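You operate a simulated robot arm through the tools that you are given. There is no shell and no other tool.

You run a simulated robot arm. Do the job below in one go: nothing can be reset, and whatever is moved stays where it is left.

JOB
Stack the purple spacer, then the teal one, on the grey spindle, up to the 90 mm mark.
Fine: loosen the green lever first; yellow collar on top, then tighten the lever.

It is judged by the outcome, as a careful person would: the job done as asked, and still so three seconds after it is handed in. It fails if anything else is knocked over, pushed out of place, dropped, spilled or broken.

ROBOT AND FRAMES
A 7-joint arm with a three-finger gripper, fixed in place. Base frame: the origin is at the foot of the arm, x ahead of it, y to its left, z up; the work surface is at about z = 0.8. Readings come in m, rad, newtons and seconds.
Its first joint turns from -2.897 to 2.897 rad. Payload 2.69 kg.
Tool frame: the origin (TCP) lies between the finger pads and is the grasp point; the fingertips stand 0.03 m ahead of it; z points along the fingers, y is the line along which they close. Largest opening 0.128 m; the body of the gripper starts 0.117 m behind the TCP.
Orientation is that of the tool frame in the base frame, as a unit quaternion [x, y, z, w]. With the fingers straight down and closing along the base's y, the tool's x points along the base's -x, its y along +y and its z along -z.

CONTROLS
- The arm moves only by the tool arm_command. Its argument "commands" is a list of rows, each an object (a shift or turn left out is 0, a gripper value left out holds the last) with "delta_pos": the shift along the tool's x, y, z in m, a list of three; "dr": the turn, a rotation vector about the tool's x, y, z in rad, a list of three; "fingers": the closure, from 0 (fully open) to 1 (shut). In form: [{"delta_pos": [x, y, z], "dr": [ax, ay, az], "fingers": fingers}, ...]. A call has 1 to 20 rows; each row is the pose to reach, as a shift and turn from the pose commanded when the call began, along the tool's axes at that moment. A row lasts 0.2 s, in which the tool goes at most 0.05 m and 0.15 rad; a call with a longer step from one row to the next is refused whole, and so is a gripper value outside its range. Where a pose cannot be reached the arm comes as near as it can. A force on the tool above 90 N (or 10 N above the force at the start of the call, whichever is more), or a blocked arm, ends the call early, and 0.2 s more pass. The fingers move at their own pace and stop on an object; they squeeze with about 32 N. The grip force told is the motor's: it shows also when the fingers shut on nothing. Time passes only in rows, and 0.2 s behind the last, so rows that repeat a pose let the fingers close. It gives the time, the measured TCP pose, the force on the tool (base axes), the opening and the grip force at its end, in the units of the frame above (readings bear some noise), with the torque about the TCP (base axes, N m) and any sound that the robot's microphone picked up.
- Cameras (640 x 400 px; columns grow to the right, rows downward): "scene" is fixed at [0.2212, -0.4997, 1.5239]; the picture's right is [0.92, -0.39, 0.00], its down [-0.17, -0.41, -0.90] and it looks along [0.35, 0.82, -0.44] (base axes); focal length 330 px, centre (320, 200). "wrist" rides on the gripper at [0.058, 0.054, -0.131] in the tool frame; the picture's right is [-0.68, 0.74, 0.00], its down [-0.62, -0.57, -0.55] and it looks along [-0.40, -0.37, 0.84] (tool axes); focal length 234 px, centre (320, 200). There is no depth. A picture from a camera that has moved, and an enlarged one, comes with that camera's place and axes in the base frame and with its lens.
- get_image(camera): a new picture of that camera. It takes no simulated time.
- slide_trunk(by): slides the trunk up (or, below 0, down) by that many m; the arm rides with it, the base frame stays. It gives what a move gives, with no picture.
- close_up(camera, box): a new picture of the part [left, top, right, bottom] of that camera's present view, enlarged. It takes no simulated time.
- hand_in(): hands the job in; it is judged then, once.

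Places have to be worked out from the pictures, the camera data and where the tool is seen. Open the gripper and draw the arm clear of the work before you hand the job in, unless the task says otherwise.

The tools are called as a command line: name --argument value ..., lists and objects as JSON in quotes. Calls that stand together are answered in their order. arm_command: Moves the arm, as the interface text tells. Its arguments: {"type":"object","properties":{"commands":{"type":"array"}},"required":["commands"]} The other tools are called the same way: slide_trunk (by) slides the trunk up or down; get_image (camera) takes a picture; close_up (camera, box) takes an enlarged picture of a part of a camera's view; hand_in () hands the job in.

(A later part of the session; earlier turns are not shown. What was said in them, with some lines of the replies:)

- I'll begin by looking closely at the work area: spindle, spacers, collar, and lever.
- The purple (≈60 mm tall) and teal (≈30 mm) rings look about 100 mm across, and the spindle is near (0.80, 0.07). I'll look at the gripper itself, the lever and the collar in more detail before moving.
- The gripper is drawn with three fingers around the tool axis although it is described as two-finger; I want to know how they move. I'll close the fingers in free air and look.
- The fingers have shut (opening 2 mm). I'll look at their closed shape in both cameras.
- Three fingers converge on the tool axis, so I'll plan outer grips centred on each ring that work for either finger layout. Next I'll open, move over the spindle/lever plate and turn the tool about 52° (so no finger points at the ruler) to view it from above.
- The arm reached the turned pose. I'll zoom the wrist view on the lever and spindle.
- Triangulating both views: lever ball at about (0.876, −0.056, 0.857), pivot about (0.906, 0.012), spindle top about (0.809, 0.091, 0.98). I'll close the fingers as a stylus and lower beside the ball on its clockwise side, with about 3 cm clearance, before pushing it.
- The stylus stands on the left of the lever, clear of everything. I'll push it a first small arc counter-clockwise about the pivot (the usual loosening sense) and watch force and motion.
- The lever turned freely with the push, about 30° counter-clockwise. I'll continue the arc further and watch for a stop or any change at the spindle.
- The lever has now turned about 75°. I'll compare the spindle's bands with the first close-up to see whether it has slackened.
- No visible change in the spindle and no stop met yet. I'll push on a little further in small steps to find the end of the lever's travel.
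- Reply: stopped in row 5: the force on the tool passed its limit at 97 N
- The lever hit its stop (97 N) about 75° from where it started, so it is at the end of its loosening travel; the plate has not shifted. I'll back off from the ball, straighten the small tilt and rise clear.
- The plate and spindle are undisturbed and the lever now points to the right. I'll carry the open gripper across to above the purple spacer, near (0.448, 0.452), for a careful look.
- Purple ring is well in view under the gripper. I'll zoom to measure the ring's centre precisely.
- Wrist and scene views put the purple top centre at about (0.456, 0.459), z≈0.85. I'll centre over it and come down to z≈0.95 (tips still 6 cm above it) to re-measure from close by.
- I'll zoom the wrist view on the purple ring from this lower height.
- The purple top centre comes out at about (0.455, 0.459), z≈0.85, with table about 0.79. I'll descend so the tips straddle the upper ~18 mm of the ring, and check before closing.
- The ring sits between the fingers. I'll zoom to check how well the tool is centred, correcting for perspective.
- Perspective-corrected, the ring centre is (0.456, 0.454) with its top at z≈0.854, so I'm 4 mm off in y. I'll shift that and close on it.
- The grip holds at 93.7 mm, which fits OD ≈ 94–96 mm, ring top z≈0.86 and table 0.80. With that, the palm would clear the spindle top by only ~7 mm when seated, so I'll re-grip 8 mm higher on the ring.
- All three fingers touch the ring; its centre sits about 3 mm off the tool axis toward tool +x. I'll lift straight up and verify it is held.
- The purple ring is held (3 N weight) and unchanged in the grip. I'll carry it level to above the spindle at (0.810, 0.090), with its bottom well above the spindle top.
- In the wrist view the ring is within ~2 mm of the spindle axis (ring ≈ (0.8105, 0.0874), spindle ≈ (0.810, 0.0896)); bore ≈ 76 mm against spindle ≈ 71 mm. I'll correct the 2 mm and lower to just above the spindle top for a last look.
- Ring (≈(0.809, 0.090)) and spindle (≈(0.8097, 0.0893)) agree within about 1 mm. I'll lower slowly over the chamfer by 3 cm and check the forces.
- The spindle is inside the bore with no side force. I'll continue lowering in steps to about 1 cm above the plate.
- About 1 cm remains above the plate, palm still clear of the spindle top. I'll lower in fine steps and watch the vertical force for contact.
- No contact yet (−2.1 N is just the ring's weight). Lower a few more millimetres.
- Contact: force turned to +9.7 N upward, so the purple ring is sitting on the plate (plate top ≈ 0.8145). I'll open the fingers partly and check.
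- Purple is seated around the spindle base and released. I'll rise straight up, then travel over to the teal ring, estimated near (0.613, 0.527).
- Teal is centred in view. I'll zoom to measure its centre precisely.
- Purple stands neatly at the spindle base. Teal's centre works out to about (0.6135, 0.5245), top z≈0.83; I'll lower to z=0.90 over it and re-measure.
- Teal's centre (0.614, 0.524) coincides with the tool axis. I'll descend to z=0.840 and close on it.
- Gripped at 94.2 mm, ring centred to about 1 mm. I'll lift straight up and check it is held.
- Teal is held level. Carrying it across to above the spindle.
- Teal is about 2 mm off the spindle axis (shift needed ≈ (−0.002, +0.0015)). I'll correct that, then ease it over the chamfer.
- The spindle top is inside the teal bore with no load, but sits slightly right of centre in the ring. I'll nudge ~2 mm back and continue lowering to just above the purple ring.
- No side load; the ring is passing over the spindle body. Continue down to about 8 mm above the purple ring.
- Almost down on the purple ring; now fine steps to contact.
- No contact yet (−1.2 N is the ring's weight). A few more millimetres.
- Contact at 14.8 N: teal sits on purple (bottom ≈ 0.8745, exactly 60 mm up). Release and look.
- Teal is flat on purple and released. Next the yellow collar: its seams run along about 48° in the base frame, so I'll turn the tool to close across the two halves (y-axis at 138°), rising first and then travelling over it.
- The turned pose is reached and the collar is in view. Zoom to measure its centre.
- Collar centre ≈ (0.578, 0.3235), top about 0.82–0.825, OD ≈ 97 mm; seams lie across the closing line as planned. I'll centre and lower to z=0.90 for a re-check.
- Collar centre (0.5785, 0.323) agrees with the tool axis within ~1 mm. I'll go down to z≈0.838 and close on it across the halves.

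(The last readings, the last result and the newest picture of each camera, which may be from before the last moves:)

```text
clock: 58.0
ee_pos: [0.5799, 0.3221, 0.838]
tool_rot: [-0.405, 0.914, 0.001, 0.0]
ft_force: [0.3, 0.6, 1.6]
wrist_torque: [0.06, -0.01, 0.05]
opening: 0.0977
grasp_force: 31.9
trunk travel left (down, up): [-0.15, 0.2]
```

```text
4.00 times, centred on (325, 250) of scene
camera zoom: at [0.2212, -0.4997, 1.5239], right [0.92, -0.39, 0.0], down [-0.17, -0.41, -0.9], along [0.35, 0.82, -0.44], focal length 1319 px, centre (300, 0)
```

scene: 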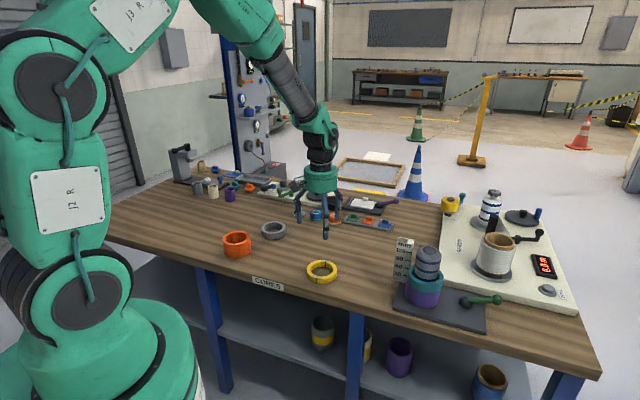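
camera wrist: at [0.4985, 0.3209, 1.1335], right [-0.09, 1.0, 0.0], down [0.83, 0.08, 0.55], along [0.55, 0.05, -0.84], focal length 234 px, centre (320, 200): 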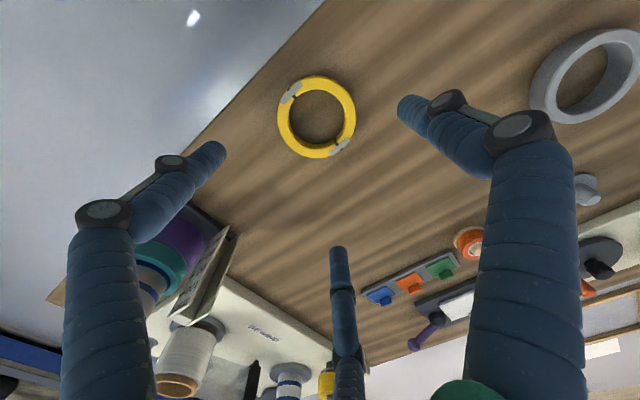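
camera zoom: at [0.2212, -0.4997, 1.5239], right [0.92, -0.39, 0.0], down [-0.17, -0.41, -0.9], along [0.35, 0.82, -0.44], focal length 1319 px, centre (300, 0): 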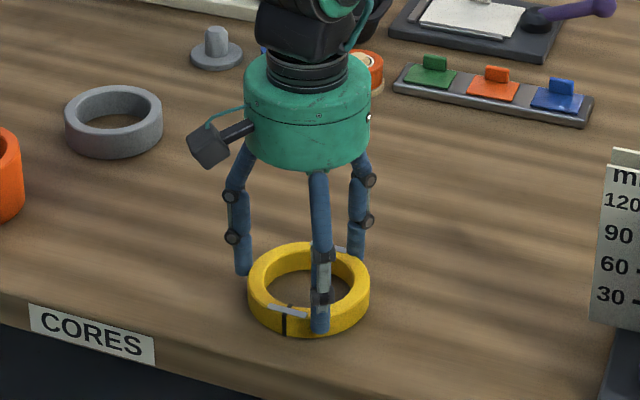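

Collar gripped at 97.7 mm with both halves still closed together. Lift and verify.

arm_command --commands '[{"delta_pos": [0, 0, -0.008], "fingers": 1}, {"delta_pos": [0, 0, -0.03]}, {"delta_pos": [0, 0, -0.075]}, {"delta_pos": [0, 0, -0.12]}, {"delta_pos": [0, 0, -0.165]}, {"delta_pos": [0, 0, -0.21]}, {"delta_pos": [0, 0, -0.25]}, {"delta_pos": [0, 0, -0.262]}, {"delta_pos": [0, 0, -0.262]}]'

close_up --camera "wrist" --box '[230, 80, 420, 260]'

get_image --camera "scene"

```text
clock: 60.0
ee_pos: [0.5764, 0.3233, 1.1017]
tool_rot: [-0.406, 0.914, 0.001, -0.001]
ft_force: [0.2, 0.0, -0.9]
wrist_torque: [0.0, 0.0, 0.0]
opening: 0.0975
grasp_force: 32.1
trunk travel left (down, up): [-0.15, 0.2]
```

```text
2.22 times, centred on (325, 170) of wrist
camera zoom: at [0.498, 0.3149, 1.2325], right [-0.09, 1.0, 0.0], down [0.83, 0.08, 0.55], along [0.54, 0.05, -0.84], focal length 520 px, centre (309, 267)
```

zoom: 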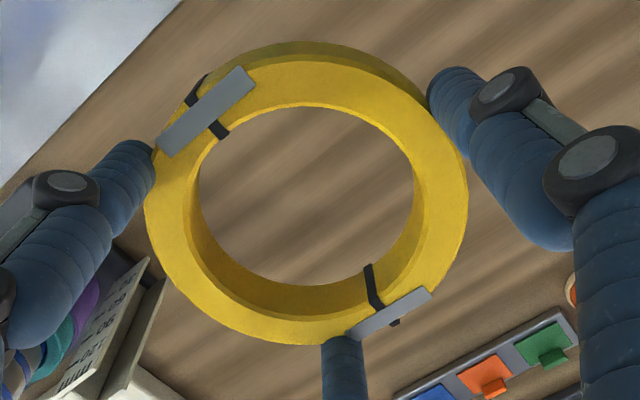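

```text
taken
```

scene: 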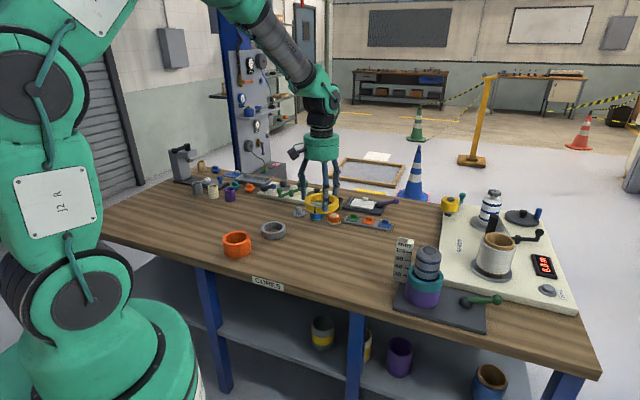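

Held level. Carry the collar over the spindle and stop about 2 cm above its top.

arm_command --commands '[{"delta_pos": [0.0018, -0.0365, 0], "fingers": 1}, {"delta_pos": [0.0037, -0.073, 0]}, {"delta_pos": [0.0055, -0.1095, 0]}, {"delta_pos": [0.0074, -0.146, 0]}, {"delta_pos": [0.0092, -0.1824, 0]}, {"delta_pos": [0.0111, -0.2189, 0]}, {"delta_pos": [0.0129, -0.2554, 0]}, {"delta_pos": [0.0148, -0.2919, 0]}, {"delta_pos": [0.0166, -0.3284, 0]}, {"delta_pos": [0.0166, -0.3284, 0]}, {"delta_pos": [0.0166, -0.3284, 0.03]}, {"delta_pos": [0.0166, -0.3284, 0.055]}, {"delta_pos": [0.0166, -0.3284, 0.055]}]'

close_up --camera "wrist" --box '[230, 80, 420, 260]'

close_up --camera "scene" --box '[370, 180, 490, 320]'

```text
clock: 62.8
ee_pos: [0.8134, 0.09, 1.0454]
tool_rot: [-0.405, 0.914, 0.001, 0.0]
ft_force: [0.9, 0.0, -0.4]
wrist_torque: [0.0, 0.05, 0.0]
opening: 0.0975
grasp_force: 31.9
trunk travel left (down, up): [-0.15, 0.2]
```

```text
2.22 times, centred on (325, 170) of wrist
camera zoom: at [0.7338, 0.0824, 1.1761], right [-0.09, 1.0, 0.0], down [0.83, 0.08, 0.55], along [0.54, 0.05, -0.84], focal length 520 px, centre (309, 267)
```

zoom: 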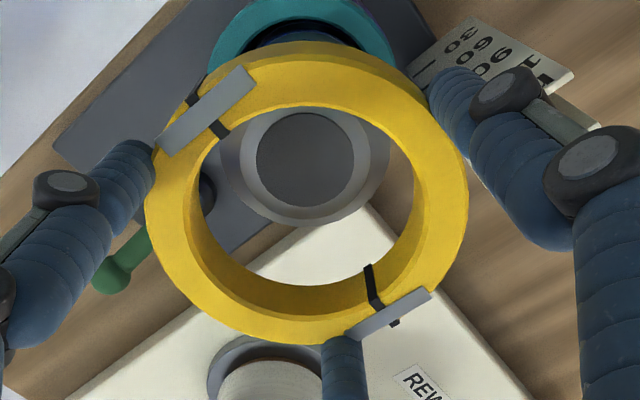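

```text
2.86 times, centred on (430, 250) of scene
camera zoom: at [0.2212, -0.4997, 1.5239], right [0.92, -0.39, 0.0], down [-0.17, -0.41, -0.9], along [0.35, 0.82, -0.44], focal length 942 px, centre (6, 57)
```

zoom: 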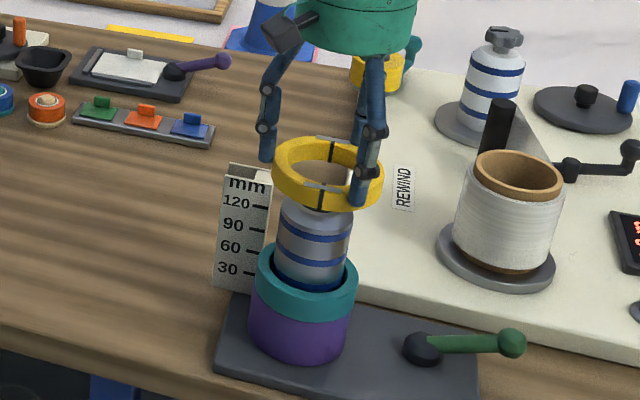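

Ring centre ≈ (0.8134, 0.088) vs spindle ≈ (0.8091, 0.0874): shift −4 mm in x, −1 mm in y. I'll correct, lower slightly and re-check.

arm_command --commands '[{"delta_pos": [0.0034, 0.0023, 0], "fingers": 1}, {"delta_pos": [0.0034, 0.0023, 0.006]}, {"delta_pos": [0.0034, 0.0023, 0.012]}, {"delta_pos": [0.0034, 0.0023, 0.016]}, {"delta_pos": [0.0034, 0.0023, 0.016]}]'

close_up --camera "wrist" --box '[230, 80, 420, 260]'

```text
clock: 64.0
ee_pos: [0.8082, 0.0906, 1.0292]
tool_rot: [-0.406, 0.914, 0.001, -0.001]
ft_force: [-1.0, 0.3, -0.9]
wrist_torque: [-0.02, -0.02, 0.0]
opening: 0.0978
grasp_force: 32.0
trunk travel left (down, up): [-0.15, 0.2]
```

```text
2.22 times, centred on (325, 170) of wrist
camera zoom: at [0.7291, 0.0817, 1.1603], right [-0.09, 1.0, 0.0], down [0.83, 0.08, 0.55], along [0.55, 0.05, -0.84], focal length 520 px, centre (309, 267)
```

zoom: 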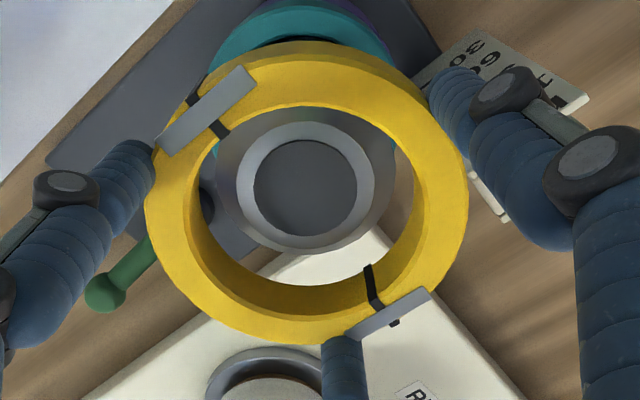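

Now the collar and spindle agree within ~1 mm. Lower over the chamfer.

arm_command --commands '[{"delta_pos": [-0.0005, -0.0006, 0.006], "fingers": 1}, {"delta_pos": [-0.0005, -0.0006, 0.012]}, {"delta_pos": [-0.0005, -0.0006, 0.018]}, {"delta_pos": [-0.0005, -0.0006, 0.024]}, {"delta_pos": [-0.0005, -0.0006, 0.03]}, {"delta_pos": [-0.0005, -0.0006, 0.03]}]'

close_up --camera "wrist" --box '[230, 80, 420, 260]'

```text
clock: 65.4
ee_pos: [0.8084, 0.0897, 0.998]
tool_rot: [-0.406, 0.914, 0.001, -0.001]
ft_force: [0.1, 0.0, -0.2]
wrist_torque: [0.01, 0.01, 0.0]
opening: 0.0975
grasp_force: 32.3
trunk travel left (down, up): [-0.15, 0.2]
```

```text
2.22 times, centred on (325, 170) of wrist
camera zoom: at [0.7292, 0.0823, 1.1299], right [-0.09, 1.0, 0.0], down [0.83, 0.08, 0.55], along [0.54, 0.05, -0.84], focal length 520 px, centre (309, 267)
```

zoom: 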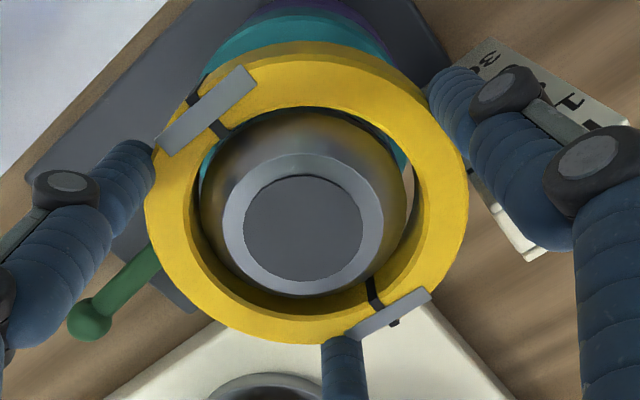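

No load, spindle top inside the collar bore. I'll trim ~1 mm and lower to about 8 mm above the teal ring.

arm_command --commands '[{"delta_pos": [-0.0005, -0.0011, 0.004], "fingers": 1}, {"delta_pos": [-0.0005, -0.0011, 0.012]}, {"delta_pos": [-0.0005, -0.0011, 0.022]}, {"delta_pos": [-0.0005, -0.0011, 0.032]}, {"delta_pos": [-0.0005, -0.0011, 0.04]}, {"delta_pos": [-0.0005, -0.0011, 0.046]}, {"delta_pos": [-0.0005, -0.0011, 0.046]}]'

close_up --camera "scene" --box '[380, 220, 460, 310]'

close_up --camera "wrist" --box '[200, 40, 440, 260]'

```text
clock: 67.0
ee_pos: [0.8102, 0.0889, 0.9529]
tool_rot: [-0.406, 0.914, 0.0, -0.001]
ft_force: [0.2, -0.4, -0.9]
wrist_torque: [-0.01, 0.0, 0.0]
opening: 0.0974
grasp_force: 32.0
trunk travel left (down, up): [-0.15, 0.2]
```

```text
4.44 times, centred on (420, 265) of scene
camera zoom: at [0.2212, -0.4997, 1.5239], right [0.92, -0.39, 0.0], down [-0.17, -0.41, -0.9], along [0.35, 0.82, -0.44], focal length 1465 px, centre (-124, -89)
```

zoom: 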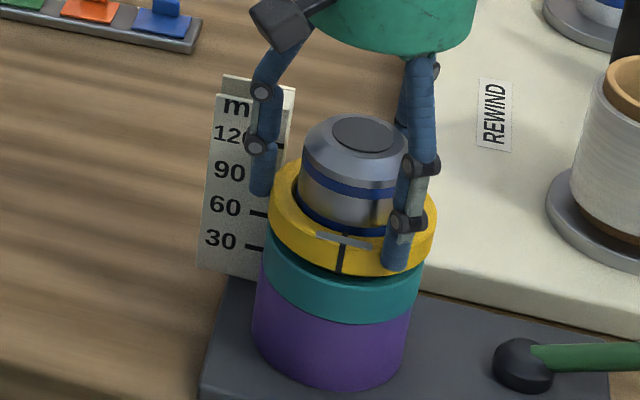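

```text
1.82 times, centred on (320, 150) of wrist
camera zoom: at [0.7305, 0.081, 1.0832], right [-0.09, 1.0, 0.0], down [0.83, 0.08, 0.55], along [0.55, 0.05, -0.84], focal length 426 px, centre (320, 291)
```

zoom: 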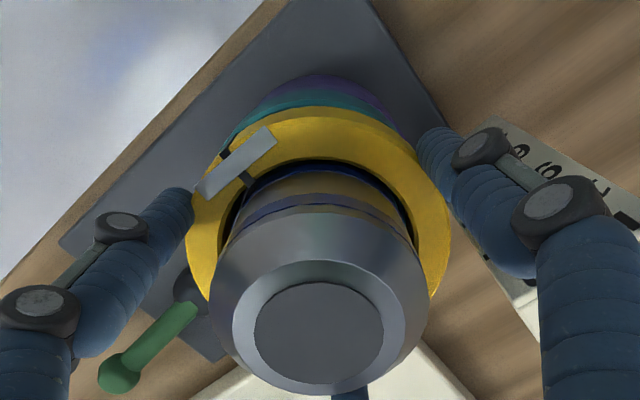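

Passing freely. Now fine steps to contact with the teal ring.

arm_command --commands '[{"delta_pos": [0, 0, 0.002], "fingers": 1}, {"delta_pos": [0, 0, 0.004]}, {"delta_pos": [0, 0, 0.006]}, {"delta_pos": [0, 0, 0.0075]}, {"delta_pos": [0, 0, 0.0075]}]'

```text
clock: 68.2
ee_pos: [0.8096, 0.0891, 0.9446]
tool_rot: [-0.406, 0.914, 0.0, -0.001]
ft_force: [0.9, 0.3, -1.4]
wrist_torque: [0.01, -0.01, 0.01]
opening: 0.0973
grasp_force: 31.6
trunk travel left (down, up): [-0.15, 0.2]
```

Not touching yet (−1.4 N is collar weight). A few more millimetres.

arm_command --commands '[{"delta_pos": [0, 0, 0.001], "fingers": 1}, {"delta_pos": [0, 0, 0.002]}, {"delta_pos": [0, 0, 0.003]}, {"delta_pos": [0, 0, 0.003]}]'

```text
clock: 69.2
ee_pos: [0.8078, 0.0899, 0.9438]
tool_rot: [-0.406, 0.914, 0.0, 0.001]
ft_force: [0.3, -1.4, 11.8]
wrist_torque: [-0.13, 0.34, 0.08]
opening: 0.0975
grasp_force: 32.4
trunk travel left (down, up): [-0.15, 0.2]
```

Contact (11.8 N): the collar sits on the teal ring at ≈90 mm above the plate. Release and look.

arm_command --commands '[{"delta_pos": [0, 0, -0.0015], "fingers": 0.12}, {"delta_pos": [0, 0, -0.0015], "fingers": 0.08}, {"delta_pos": [0, 0, -0.0015], "fingers": 0.06}, {"delta_pos": [0, 0, -0.0015], "fingers": 0.06}]'

close_up --camera "scene" --box '[380, 220, 460, 310]'

close_up --camera "wrist" --box '[200, 40, 440, 260]'

```text
clock: 70.2
ee_pos: [0.8102, 0.0892, 0.9454]
tool_rot: [-0.406, 0.914, 0.0, 0.0]
ft_force: [-0.5, 0.1, -0.3]
wrist_torque: [-0.02, 0.04, -0.01]
opening: 0.1201
grasp_force: 0.1
trunk travel left (down, up): [-0.15, 0.2]
```

```text
4.44 times, centred on (420, 265) of scene
camera zoom: at [0.2212, -0.4997, 1.5239], right [0.92, -0.39, 0.0], down [-0.17, -0.41, -0.9], along [0.35, 0.82, -0.44], focal length 1465 px, centre (-124, -89)
```

zoom: 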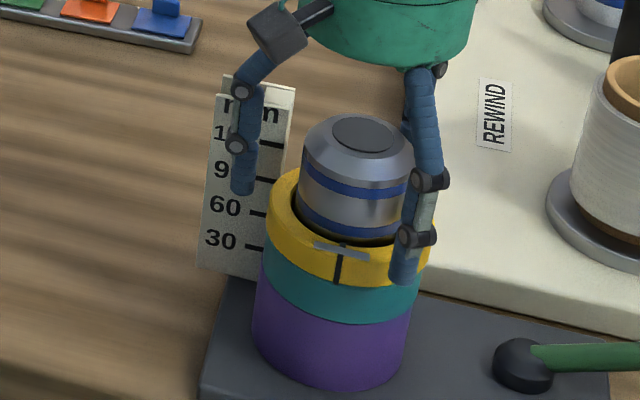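

```text
1.82 times, centred on (320, 150) of wrist
camera zoom: at [0.7299, 0.0811, 1.0754], right [-0.09, 1.0, 0.0], down [0.83, 0.08, 0.55], along [0.55, 0.05, -0.84], focal length 426 px, centre (320, 291)
```

zoom: 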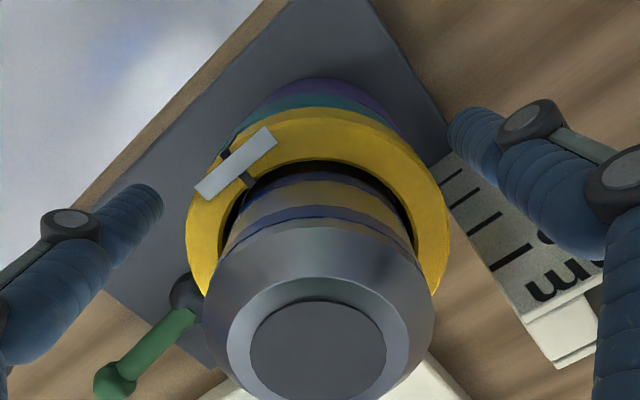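

The collar rests squarely on top of the stack and is released. I'll rise straight up, move over toward the far side of the lever, and look at it.

arm_command --commands '[{"delta_pos": [0, 0, -0.04], "fingers": 0.06}, {"delta_pos": [0, 0, -0.08]}, {"delta_pos": [0, 0, -0.12]}, {"delta_pos": [0, 0, -0.16]}, {"delta_pos": [-0.0108, -0.035, -0.16]}, {"delta_pos": [-0.0216, -0.07, -0.16]}, {"delta_pos": [-0.0323, -0.105, -0.16]}, {"delta_pos": [-0.0431, -0.14, -0.16]}, {"delta_pos": [-0.0539, -0.1751, -0.16]}, {"delta_pos": [-0.0539, -0.1751, -0.16], "fingers": 0}, {"delta_pos": [-0.0539, -0.1751, -0.16]}]'

get_image --camera "wrist"

close_up --camera "scene" --box '[370, 210, 510, 340]'

```text
clock: 72.6
ee_pos: [0.9744, 0.0108, 1.1044]
tool_rot: [-0.406, 0.914, 0.0, 0.0]
ft_force: [-0.7, 0.1, 0.4]
wrist_torque: [0.0, 0.0, -0.03]
opening: 0.1281
grasp_force: 0.0
trunk travel left (down, up): [-0.15, 0.2]
```

```text
taken
camera wrist: at [0.8952, 0.0036, 1.2347], right [-0.09, 1.0, 0.0], down [0.83, 0.08, 0.55], along [0.55, 0.05, -0.84], focal length 234 px, centre (320, 200)
```

wrist: 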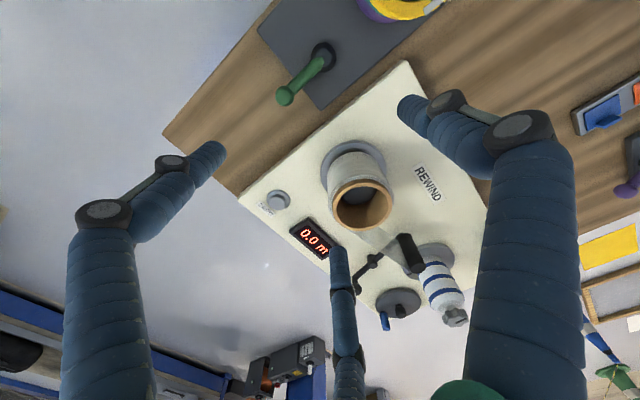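

```text
3.08 times, centred on (440, 275) of scene
camera zoom: at [0.2212, -0.4997, 1.5239], right [0.92, -0.39, 0.0], down [-0.17, -0.41, -0.9], along [0.35, 0.82, -0.44], focal length 1014 px, centre (-49, -31)
```

zoom: 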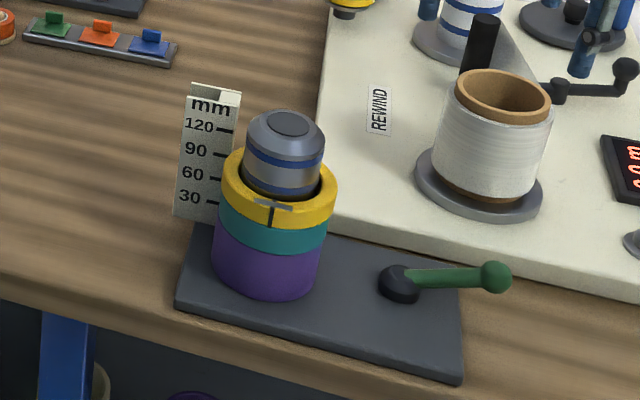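

The stack stands purple–teal–yellow. I'll zoom the wrist view on the lever to place the ball exactly.

close_up --camera "wrist" --box '[250, 20, 370, 120]'

close_up --camera "wrist" --box '[160, 0, 480, 300]'

```text
4.00 times, centred on (310, 70) of wrist
camera zoom: at [0.8952, 0.0036, 1.2347], right [-0.09, 1.0, 0.0], down [0.83, 0.08, 0.55], along [0.55, 0.05, -0.84], focal length 937 px, centre (360, 720)
```

zoom: 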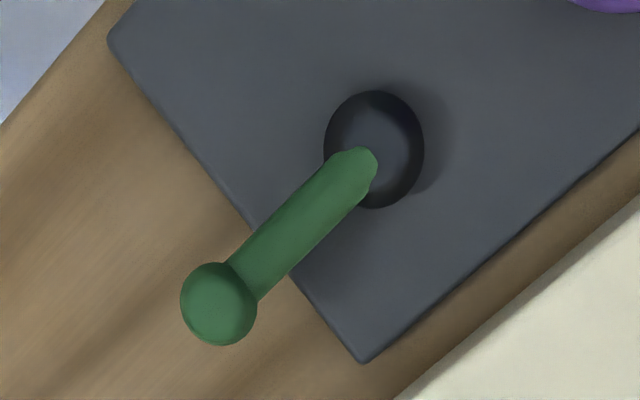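

```text
1.33 times, centred on (320, 150) of wrist
camera zoom: at [0.8952, 0.0036, 1.2347], right [-0.09, 1.0, 0.0], down [0.83, 0.08, 0.55], along [0.55, 0.05, -0.84], focal length 312 px, centre (320, 267)
```

zoom: 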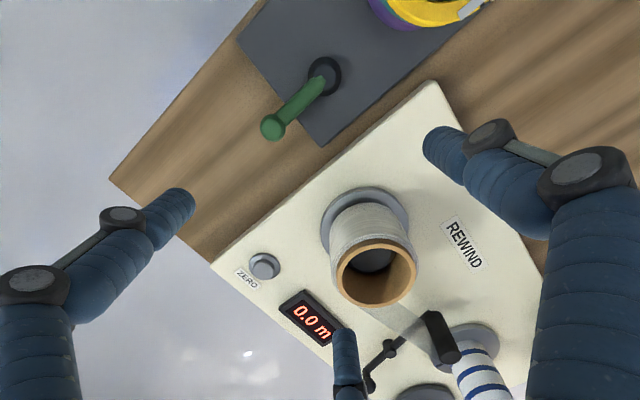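

Pivot ≈ (0.9066, 0.0098); ball now ≈ (0.960, −0.044). I'll close the fingers and lower the stylus on the counter-clockwise side of the ball at (0.976, 0.004), about 3 cm clear of it and of the machine.

arm_command --commands '[{"delta_pos": [0.004, -0.0062, 0.02], "fingers": 1}, {"delta_pos": [0.004, -0.0062, 0.05]}, {"delta_pos": [0.004, -0.0062, 0.09]}, {"delta_pos": [0.004, -0.0062, 0.13]}, {"delta_pos": [0.004, -0.0062, 0.17]}, {"delta_pos": [0.004, -0.0062, 0.205]}, {"delta_pos": [0.004, -0.0062, 0.2254]}, {"delta_pos": [0.004, -0.0062, 0.2254]}]'

get_image --camera "wrist"

close_up --camera "scene" --box '[390, 190, 530, 330]'

```text
clock: 74.4
ee_pos: [0.9761, 0.0057, 0.8782]
tool_rot: [-0.406, 0.914, 0.002, 0.0]
ft_force: [-0.3, -0.2, 0.7]
wrist_torque: [-0.01, 0.0, 0.0]
opening: 0.0022
grasp_force: 31.9
trunk travel left (down, up): [-0.15, 0.2]
```

```text
taken
camera wrist: at [0.8976, -0.0027, 1.0092], right [-0.09, 1.0, 0.0], down [0.83, 0.08, 0.55], along [0.55, 0.05, -0.84], focal length 234 px, centre (320, 200)
```

wrist: 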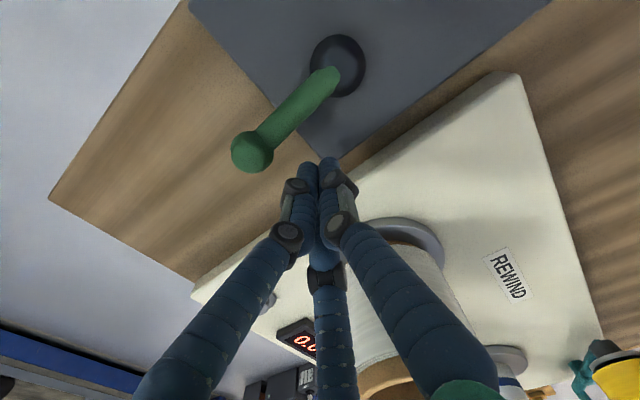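

```text
2.86 times, centred on (460, 260) of scene
camera zoom: at [0.2212, -0.4997, 1.5239], right [0.92, -0.39, 0.0], down [-0.17, -0.41, -0.9], along [0.35, 0.82, -0.44], focal length 942 px, centre (-80, 29)
```

zoom: 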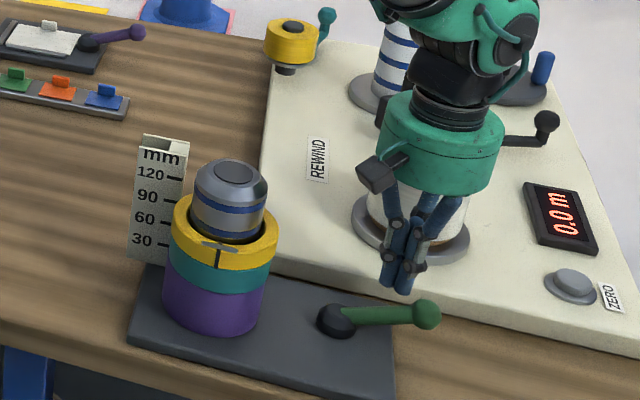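

The stylus is between ball and machine. I'll push the lever clockwise along the arc back toward its original position, in small steps.

arm_command --commands '[{"delta_pos": [0.0098, -0.0064, 0], "fingers": 1}, {"delta_pos": [0.0154, -0.0091, 0]}, {"delta_pos": [0.0209, -0.0114, 0]}, {"delta_pos": [0.0267, -0.013, 0]}, {"delta_pos": [0.0326, -0.0143, 0]}, {"delta_pos": [0.0387, -0.0149, 0]}, {"delta_pos": [0.0447, -0.0151, 0]}, {"delta_pos": [0.0508, -0.0147, 0]}, {"delta_pos": [0.0568, -0.0138, 0]}, {"delta_pos": [0.0626, -0.0124, 0]}, {"delta_pos": [0.0684, -0.0105, 0]}]'

get_image --camera "wrist"

close_up --camera "scene" --box '[380, 210, 510, 340]'

```text
clock: 76.8
ee_pos: [0.9406, -0.051, 0.8773]
tool_rot: [-0.405, 0.914, 0.001, 0.0]
ft_force: [0.3, -0.4, 0.2]
wrist_torque: [0.0, 0.01, 0.01]
opening: 0.002
grasp_force: 31.6
trunk travel left (down, up): [-0.15, 0.2]
```

```text
taken
camera wrist: at [0.8598, -0.0607, 1.0084], right [-0.09, 1.0, 0.0], down [0.83, 0.08, 0.55], along [0.54, 0.05, -0.84], focal length 234 px, centre (320, 200)
```

wrist: 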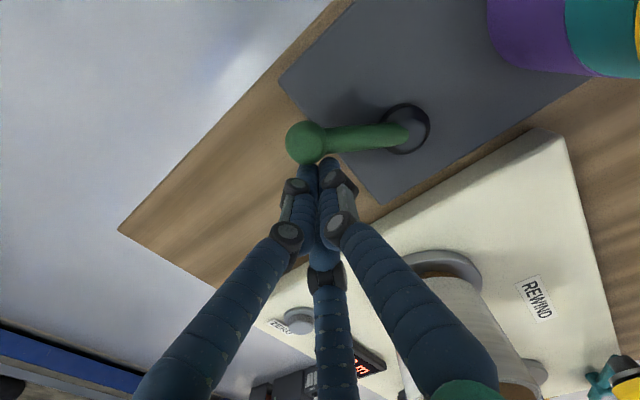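

```text
3.08 times, centred on (445, 275) of scene
camera zoom: at [0.2212, -0.4997, 1.5239], right [0.92, -0.39, 0.0], down [-0.17, -0.41, -0.9], along [0.35, 0.82, -0.44], focal length 1014 px, centre (-65, -31)
```

zoom: 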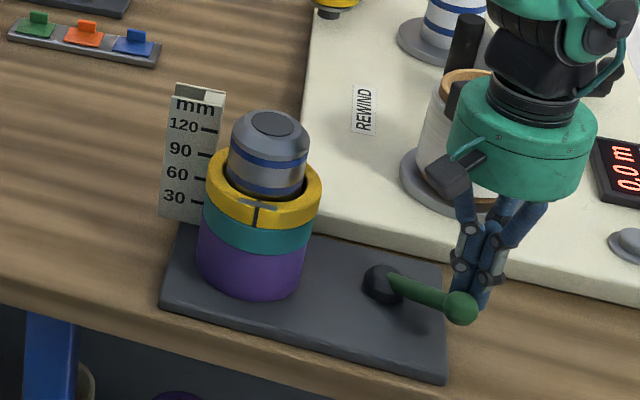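

The lever is following back clockwise (about −85° now). I'll continue past the original angle until it stops firmly.

arm_command --commands '[{"delta_pos": [0.0058, 0.0024, 0], "fingers": 1}, {"delta_pos": [0.0096, 0.0044, 0]}, {"delta_pos": [0.0134, 0.0064, 0]}, {"delta_pos": [0.0184, 0.0097, 0]}, {"delta_pos": [0.0208, 0.0116, 0]}, {"delta_pos": [0.0232, 0.0135, 0]}, {"delta_pos": [0.0254, 0.0156, 0]}, {"delta_pos": [0.0276, 0.0177, 0]}, {"delta_pos": [0.0296, 0.02, 0]}, {"delta_pos": [0.0316, 0.0222, 0]}]'

get_image --camera "wrist"

close_up --camera "scene" --box '[380, 210, 510, 340]'

```text
clock: 79.0
ee_pos: [0.906, -0.0599, 0.8781]
tool_rot: [-0.405, 0.914, 0.0, 0.002]
ft_force: [38.2, 3.9, -7.7]
wrist_torque: [0.13, -0.85, -0.24]
opening: 0.0018
grasp_force: 31.7
trunk travel left (down, up): [-0.15, 0.2]
```

```text
taken
camera wrist: at [0.8262, -0.0687, 1.0091], right [-0.09, 1.0, 0.0], down [0.83, 0.08, 0.55], along [0.55, 0.05, -0.83], focal length 234 px, centre (320, 200)
```

wrist: 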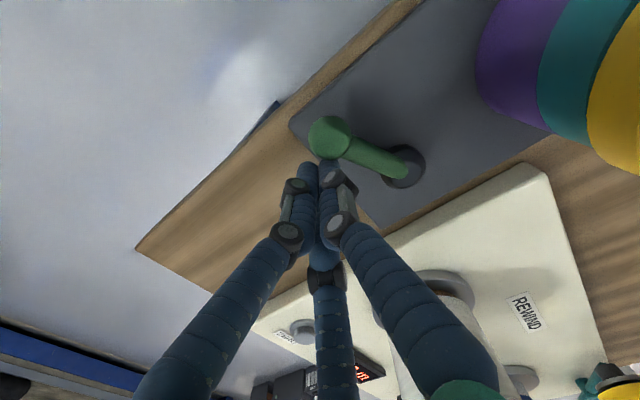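

```text
3.08 times, centred on (445, 275) of scene
camera zoom: at [0.2212, -0.4997, 1.5239], right [0.92, -0.39, 0.0], down [-0.17, -0.41, -0.9], along [0.35, 0.82, -0.44], focal length 1014 px, centre (-65, -31)
```

zoom: 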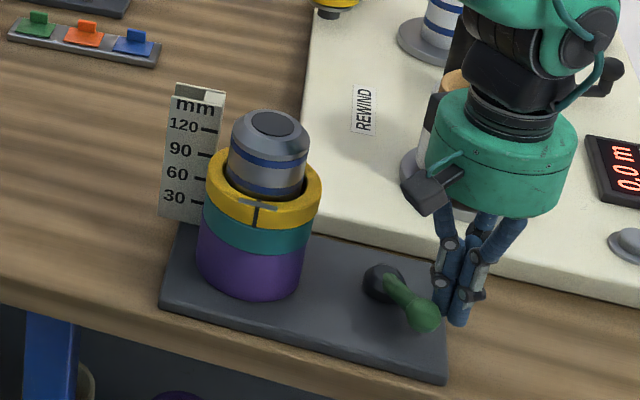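

The lever has met resistance (38 N) near its original angle, so it is at the tight end. I'll press 2 mm further to make sure it's firmly tight, then check.

arm_command --commands '[{"delta_pos": [0.001, 0.0011, 0], "fingers": 1}, {"delta_pos": [0.0018, 0.0021, 0]}, {"delta_pos": [0.0018, 0.0021, 0]}]'

close_up --camera "scene" --box '[380, 210, 510, 340]'

```text
clock: 79.8
ee_pos: [0.9044, -0.0609, 0.8792]
tool_rot: [-0.407, 0.914, -0.001, 0.003]
ft_force: [66.6, 9.4, -6.1]
wrist_torque: [0.43, -1.39, -0.46]
opening: 0.0023
grasp_force: 31.9
trunk travel left (down, up): [-0.15, 0.2]
```

```text
3.08 times, centred on (445, 275) of scene
camera zoom: at [0.2212, -0.4997, 1.5239], right [0.92, -0.39, 0.0], down [-0.17, -0.41, -0.9], along [0.35, 0.82, -0.44], focal length 1014 px, centre (-65, -31)
```

zoom: 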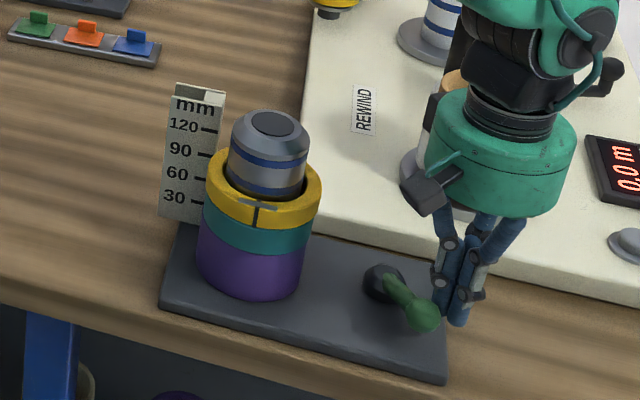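

66 N with no further motion: the lever is firmly at its tight stop and the plate has not shifted. I'll back the stylus off along +x and rise clear.

arm_command --commands '[{"delta_pos": [-0.005, -0.0056, 0], "fingers": 1}, {"delta_pos": [-0.0134, -0.0149, 0]}, {"delta_pos": [-0.0201, -0.0223, 0]}, {"delta_pos": [-0.0201, -0.0223, -0.04]}, {"delta_pos": [-0.0201, -0.0223, -0.085]}, {"delta_pos": [-0.0201, -0.0223, -0.13]}, {"delta_pos": [-0.0201, -0.0223, -0.175]}, {"delta_pos": [-0.0201, -0.0223, -0.22]}, {"delta_pos": [-0.0201, -0.0223, -0.25]}, {"delta_pos": [-0.0201, -0.0223, -0.25], "fingers": 0}, {"delta_pos": [-0.0201, -0.0223, -0.25], "fingers": 0}]'

close_up --camera "scene" --box '[370, 220, 510, 340]'

get_image --camera "wrist"

```text
clock: 82.2
ee_pos: [0.9287, -0.0608, 1.1278]
tool_rot: [-0.406, 0.914, 0.001, -0.001]
ft_force: [0.4, -1.1, -0.4]
wrist_torque: [-0.02, 0.01, -0.01]
opening: 0.1282
grasp_force: 0.0
trunk travel left (down, up): [-0.15, 0.2]
```

```text
3.33 times, centred on (440, 280) of scene
camera zoom: at [0.2212, -0.4997, 1.5239], right [0.92, -0.39, 0.0], down [-0.17, -0.41, -0.9], along [0.35, 0.82, -0.44], focal length 1099 px, centre (-80, -67)
```

zoom: 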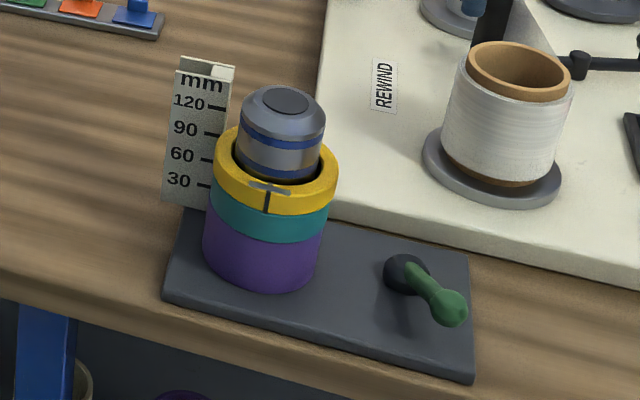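

```text
taken
camera wrist: at [0.8491, -0.069, 1.2588], right [-0.09, 1.0, 0.0], down [0.83, 0.08, 0.55], along [0.55, 0.05, -0.84], focal length 234 px, centre (320, 200)
```

wrist: 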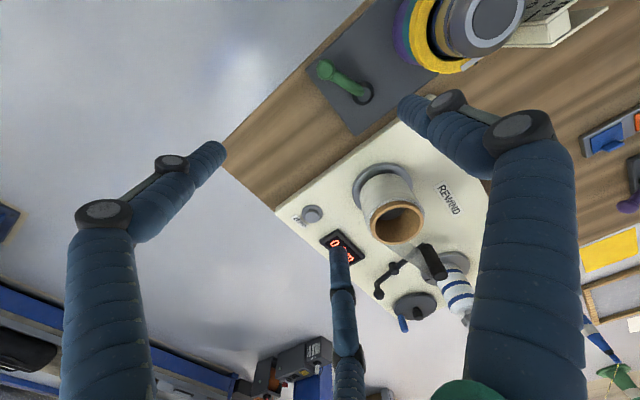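

The lever is back exactly at its original tight angle, and the stack stands purple, teal, yellow with everything else undisturbed. I'll retreat the open gripper up and back to its starting region.

arm_command --commands '[{"delta_pos": [0, 0, -0.04], "fingers": 0}, {"delta_pos": [-0.0124, 0.0425, -0.05]}, {"delta_pos": [-0.0248, 0.0849, -0.06]}, {"delta_pos": [-0.0372, 0.1274, -0.07]}, {"delta_pos": [-0.0496, 0.1699, -0.08]}, {"delta_pos": [-0.062, 0.2123, -0.09]}, {"delta_pos": [-0.0744, 0.2548, -0.1]}, {"delta_pos": [-0.0867, 0.2973, -0.11]}, {"delta_pos": [-0.0991, 0.3397, -0.12]}, {"delta_pos": [-0.1115, 0.3822, -0.13]}, {"delta_pos": [-0.1239, 0.4247, -0.14]}, {"delta_pos": [-0.1363, 0.4671, -0.146]}, {"delta_pos": [-0.1487, 0.5096, -0.152]}, {"delta_pos": [-0.1487, 0.5096, -0.152]}]'

get_image --camera "scene"

close_up --camera "scene" --box '[380, 225, 500, 335]'

get_image --camera "wrist"

```text
clock: 85.2
ee_pos: [0.6506, 0.3924, 1.2817]
tool_rot: [-0.407, 0.914, 0.0, -0.001]
ft_force: [-0.7, 0.6, -0.1]
wrist_torque: [-0.08, -0.05, -0.01]
opening: 0.1278
grasp_force: 0.1
trunk travel left (down, up): [-0.15, 0.2]
```

```text
taken
```

scene: 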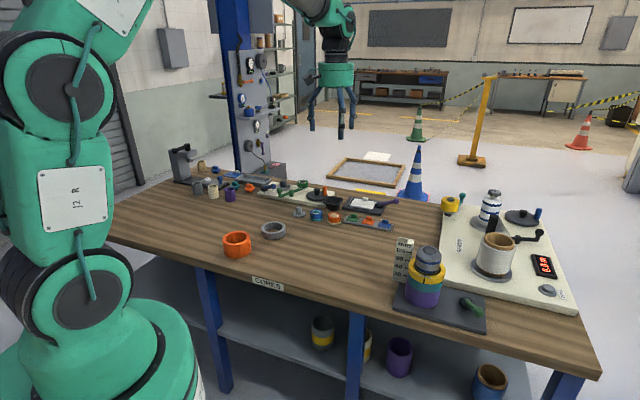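

```text
3.64 times, centred on (440, 280) of scene
camera zoom: at [0.2212, -0.4997, 1.5239], right [0.92, -0.39, 0.0], down [-0.17, -0.41, -0.9], along [0.35, 0.82, -0.44], focal length 1199 px, centre (-116, -91)
```

zoom: 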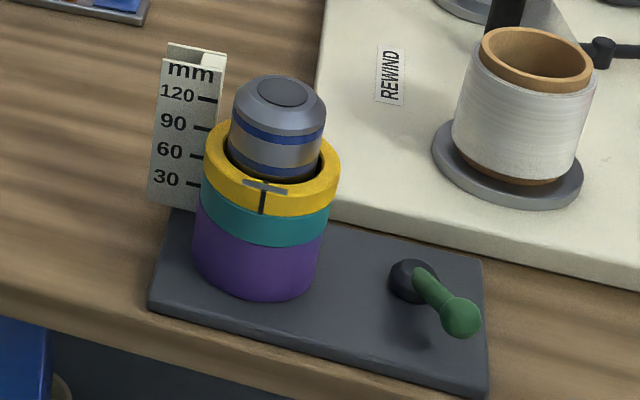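

```text
taken
camera wrist: at [0.572, 0.3841, 1.4127], right [-0.09, 1.0, 0.0], down [0.83, 0.08, 0.55], along [0.55, 0.05, -0.84], focal length 234 px, centre (320, 200)
```

wrist: 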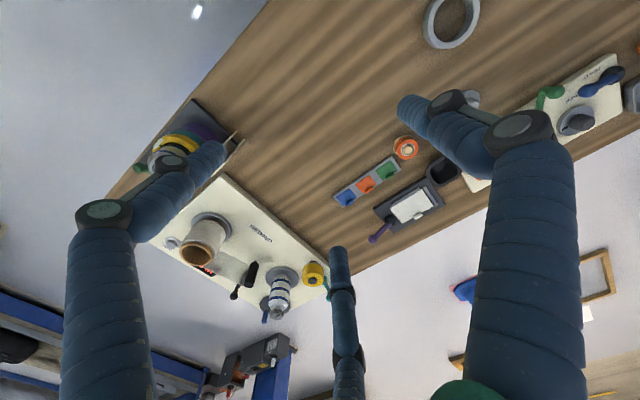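

The final views show the purple, teal and yellow stack seated on the spindle. The lever is back at its tight stop, nothing else has moved, and the open gripper is well clear. Handing in.

hand_in

```text
The job is handed in.
```

The stack is built and the job is handed in. The purple spacer sits on the plate, the teal one is on top of it, and the yellow collar rests above both. The lever is tightened again.

- **Lever:** I loosened it first by pushing it counter-clockwise about 75°, to its stop. After stacking I pushed it back clockwise until it stopped firmly at 66 N, at the angle it started from.
- **Height:** The collar met the top of the teal spacer about 90 mm above the plate. That comes from the arm's contact readings, because the ruler stands behind the stack and can't be read straight on from the scene camera.
- **Loosening direction:** Nothing on the lever marks which way loosens it. I took counter-clockwise as loose, and the spindle didn't visibly change either way.
- **Surroundings:** In the last pictures the plate and everything else look undisturbed. The gripper is open and back near its starting position.
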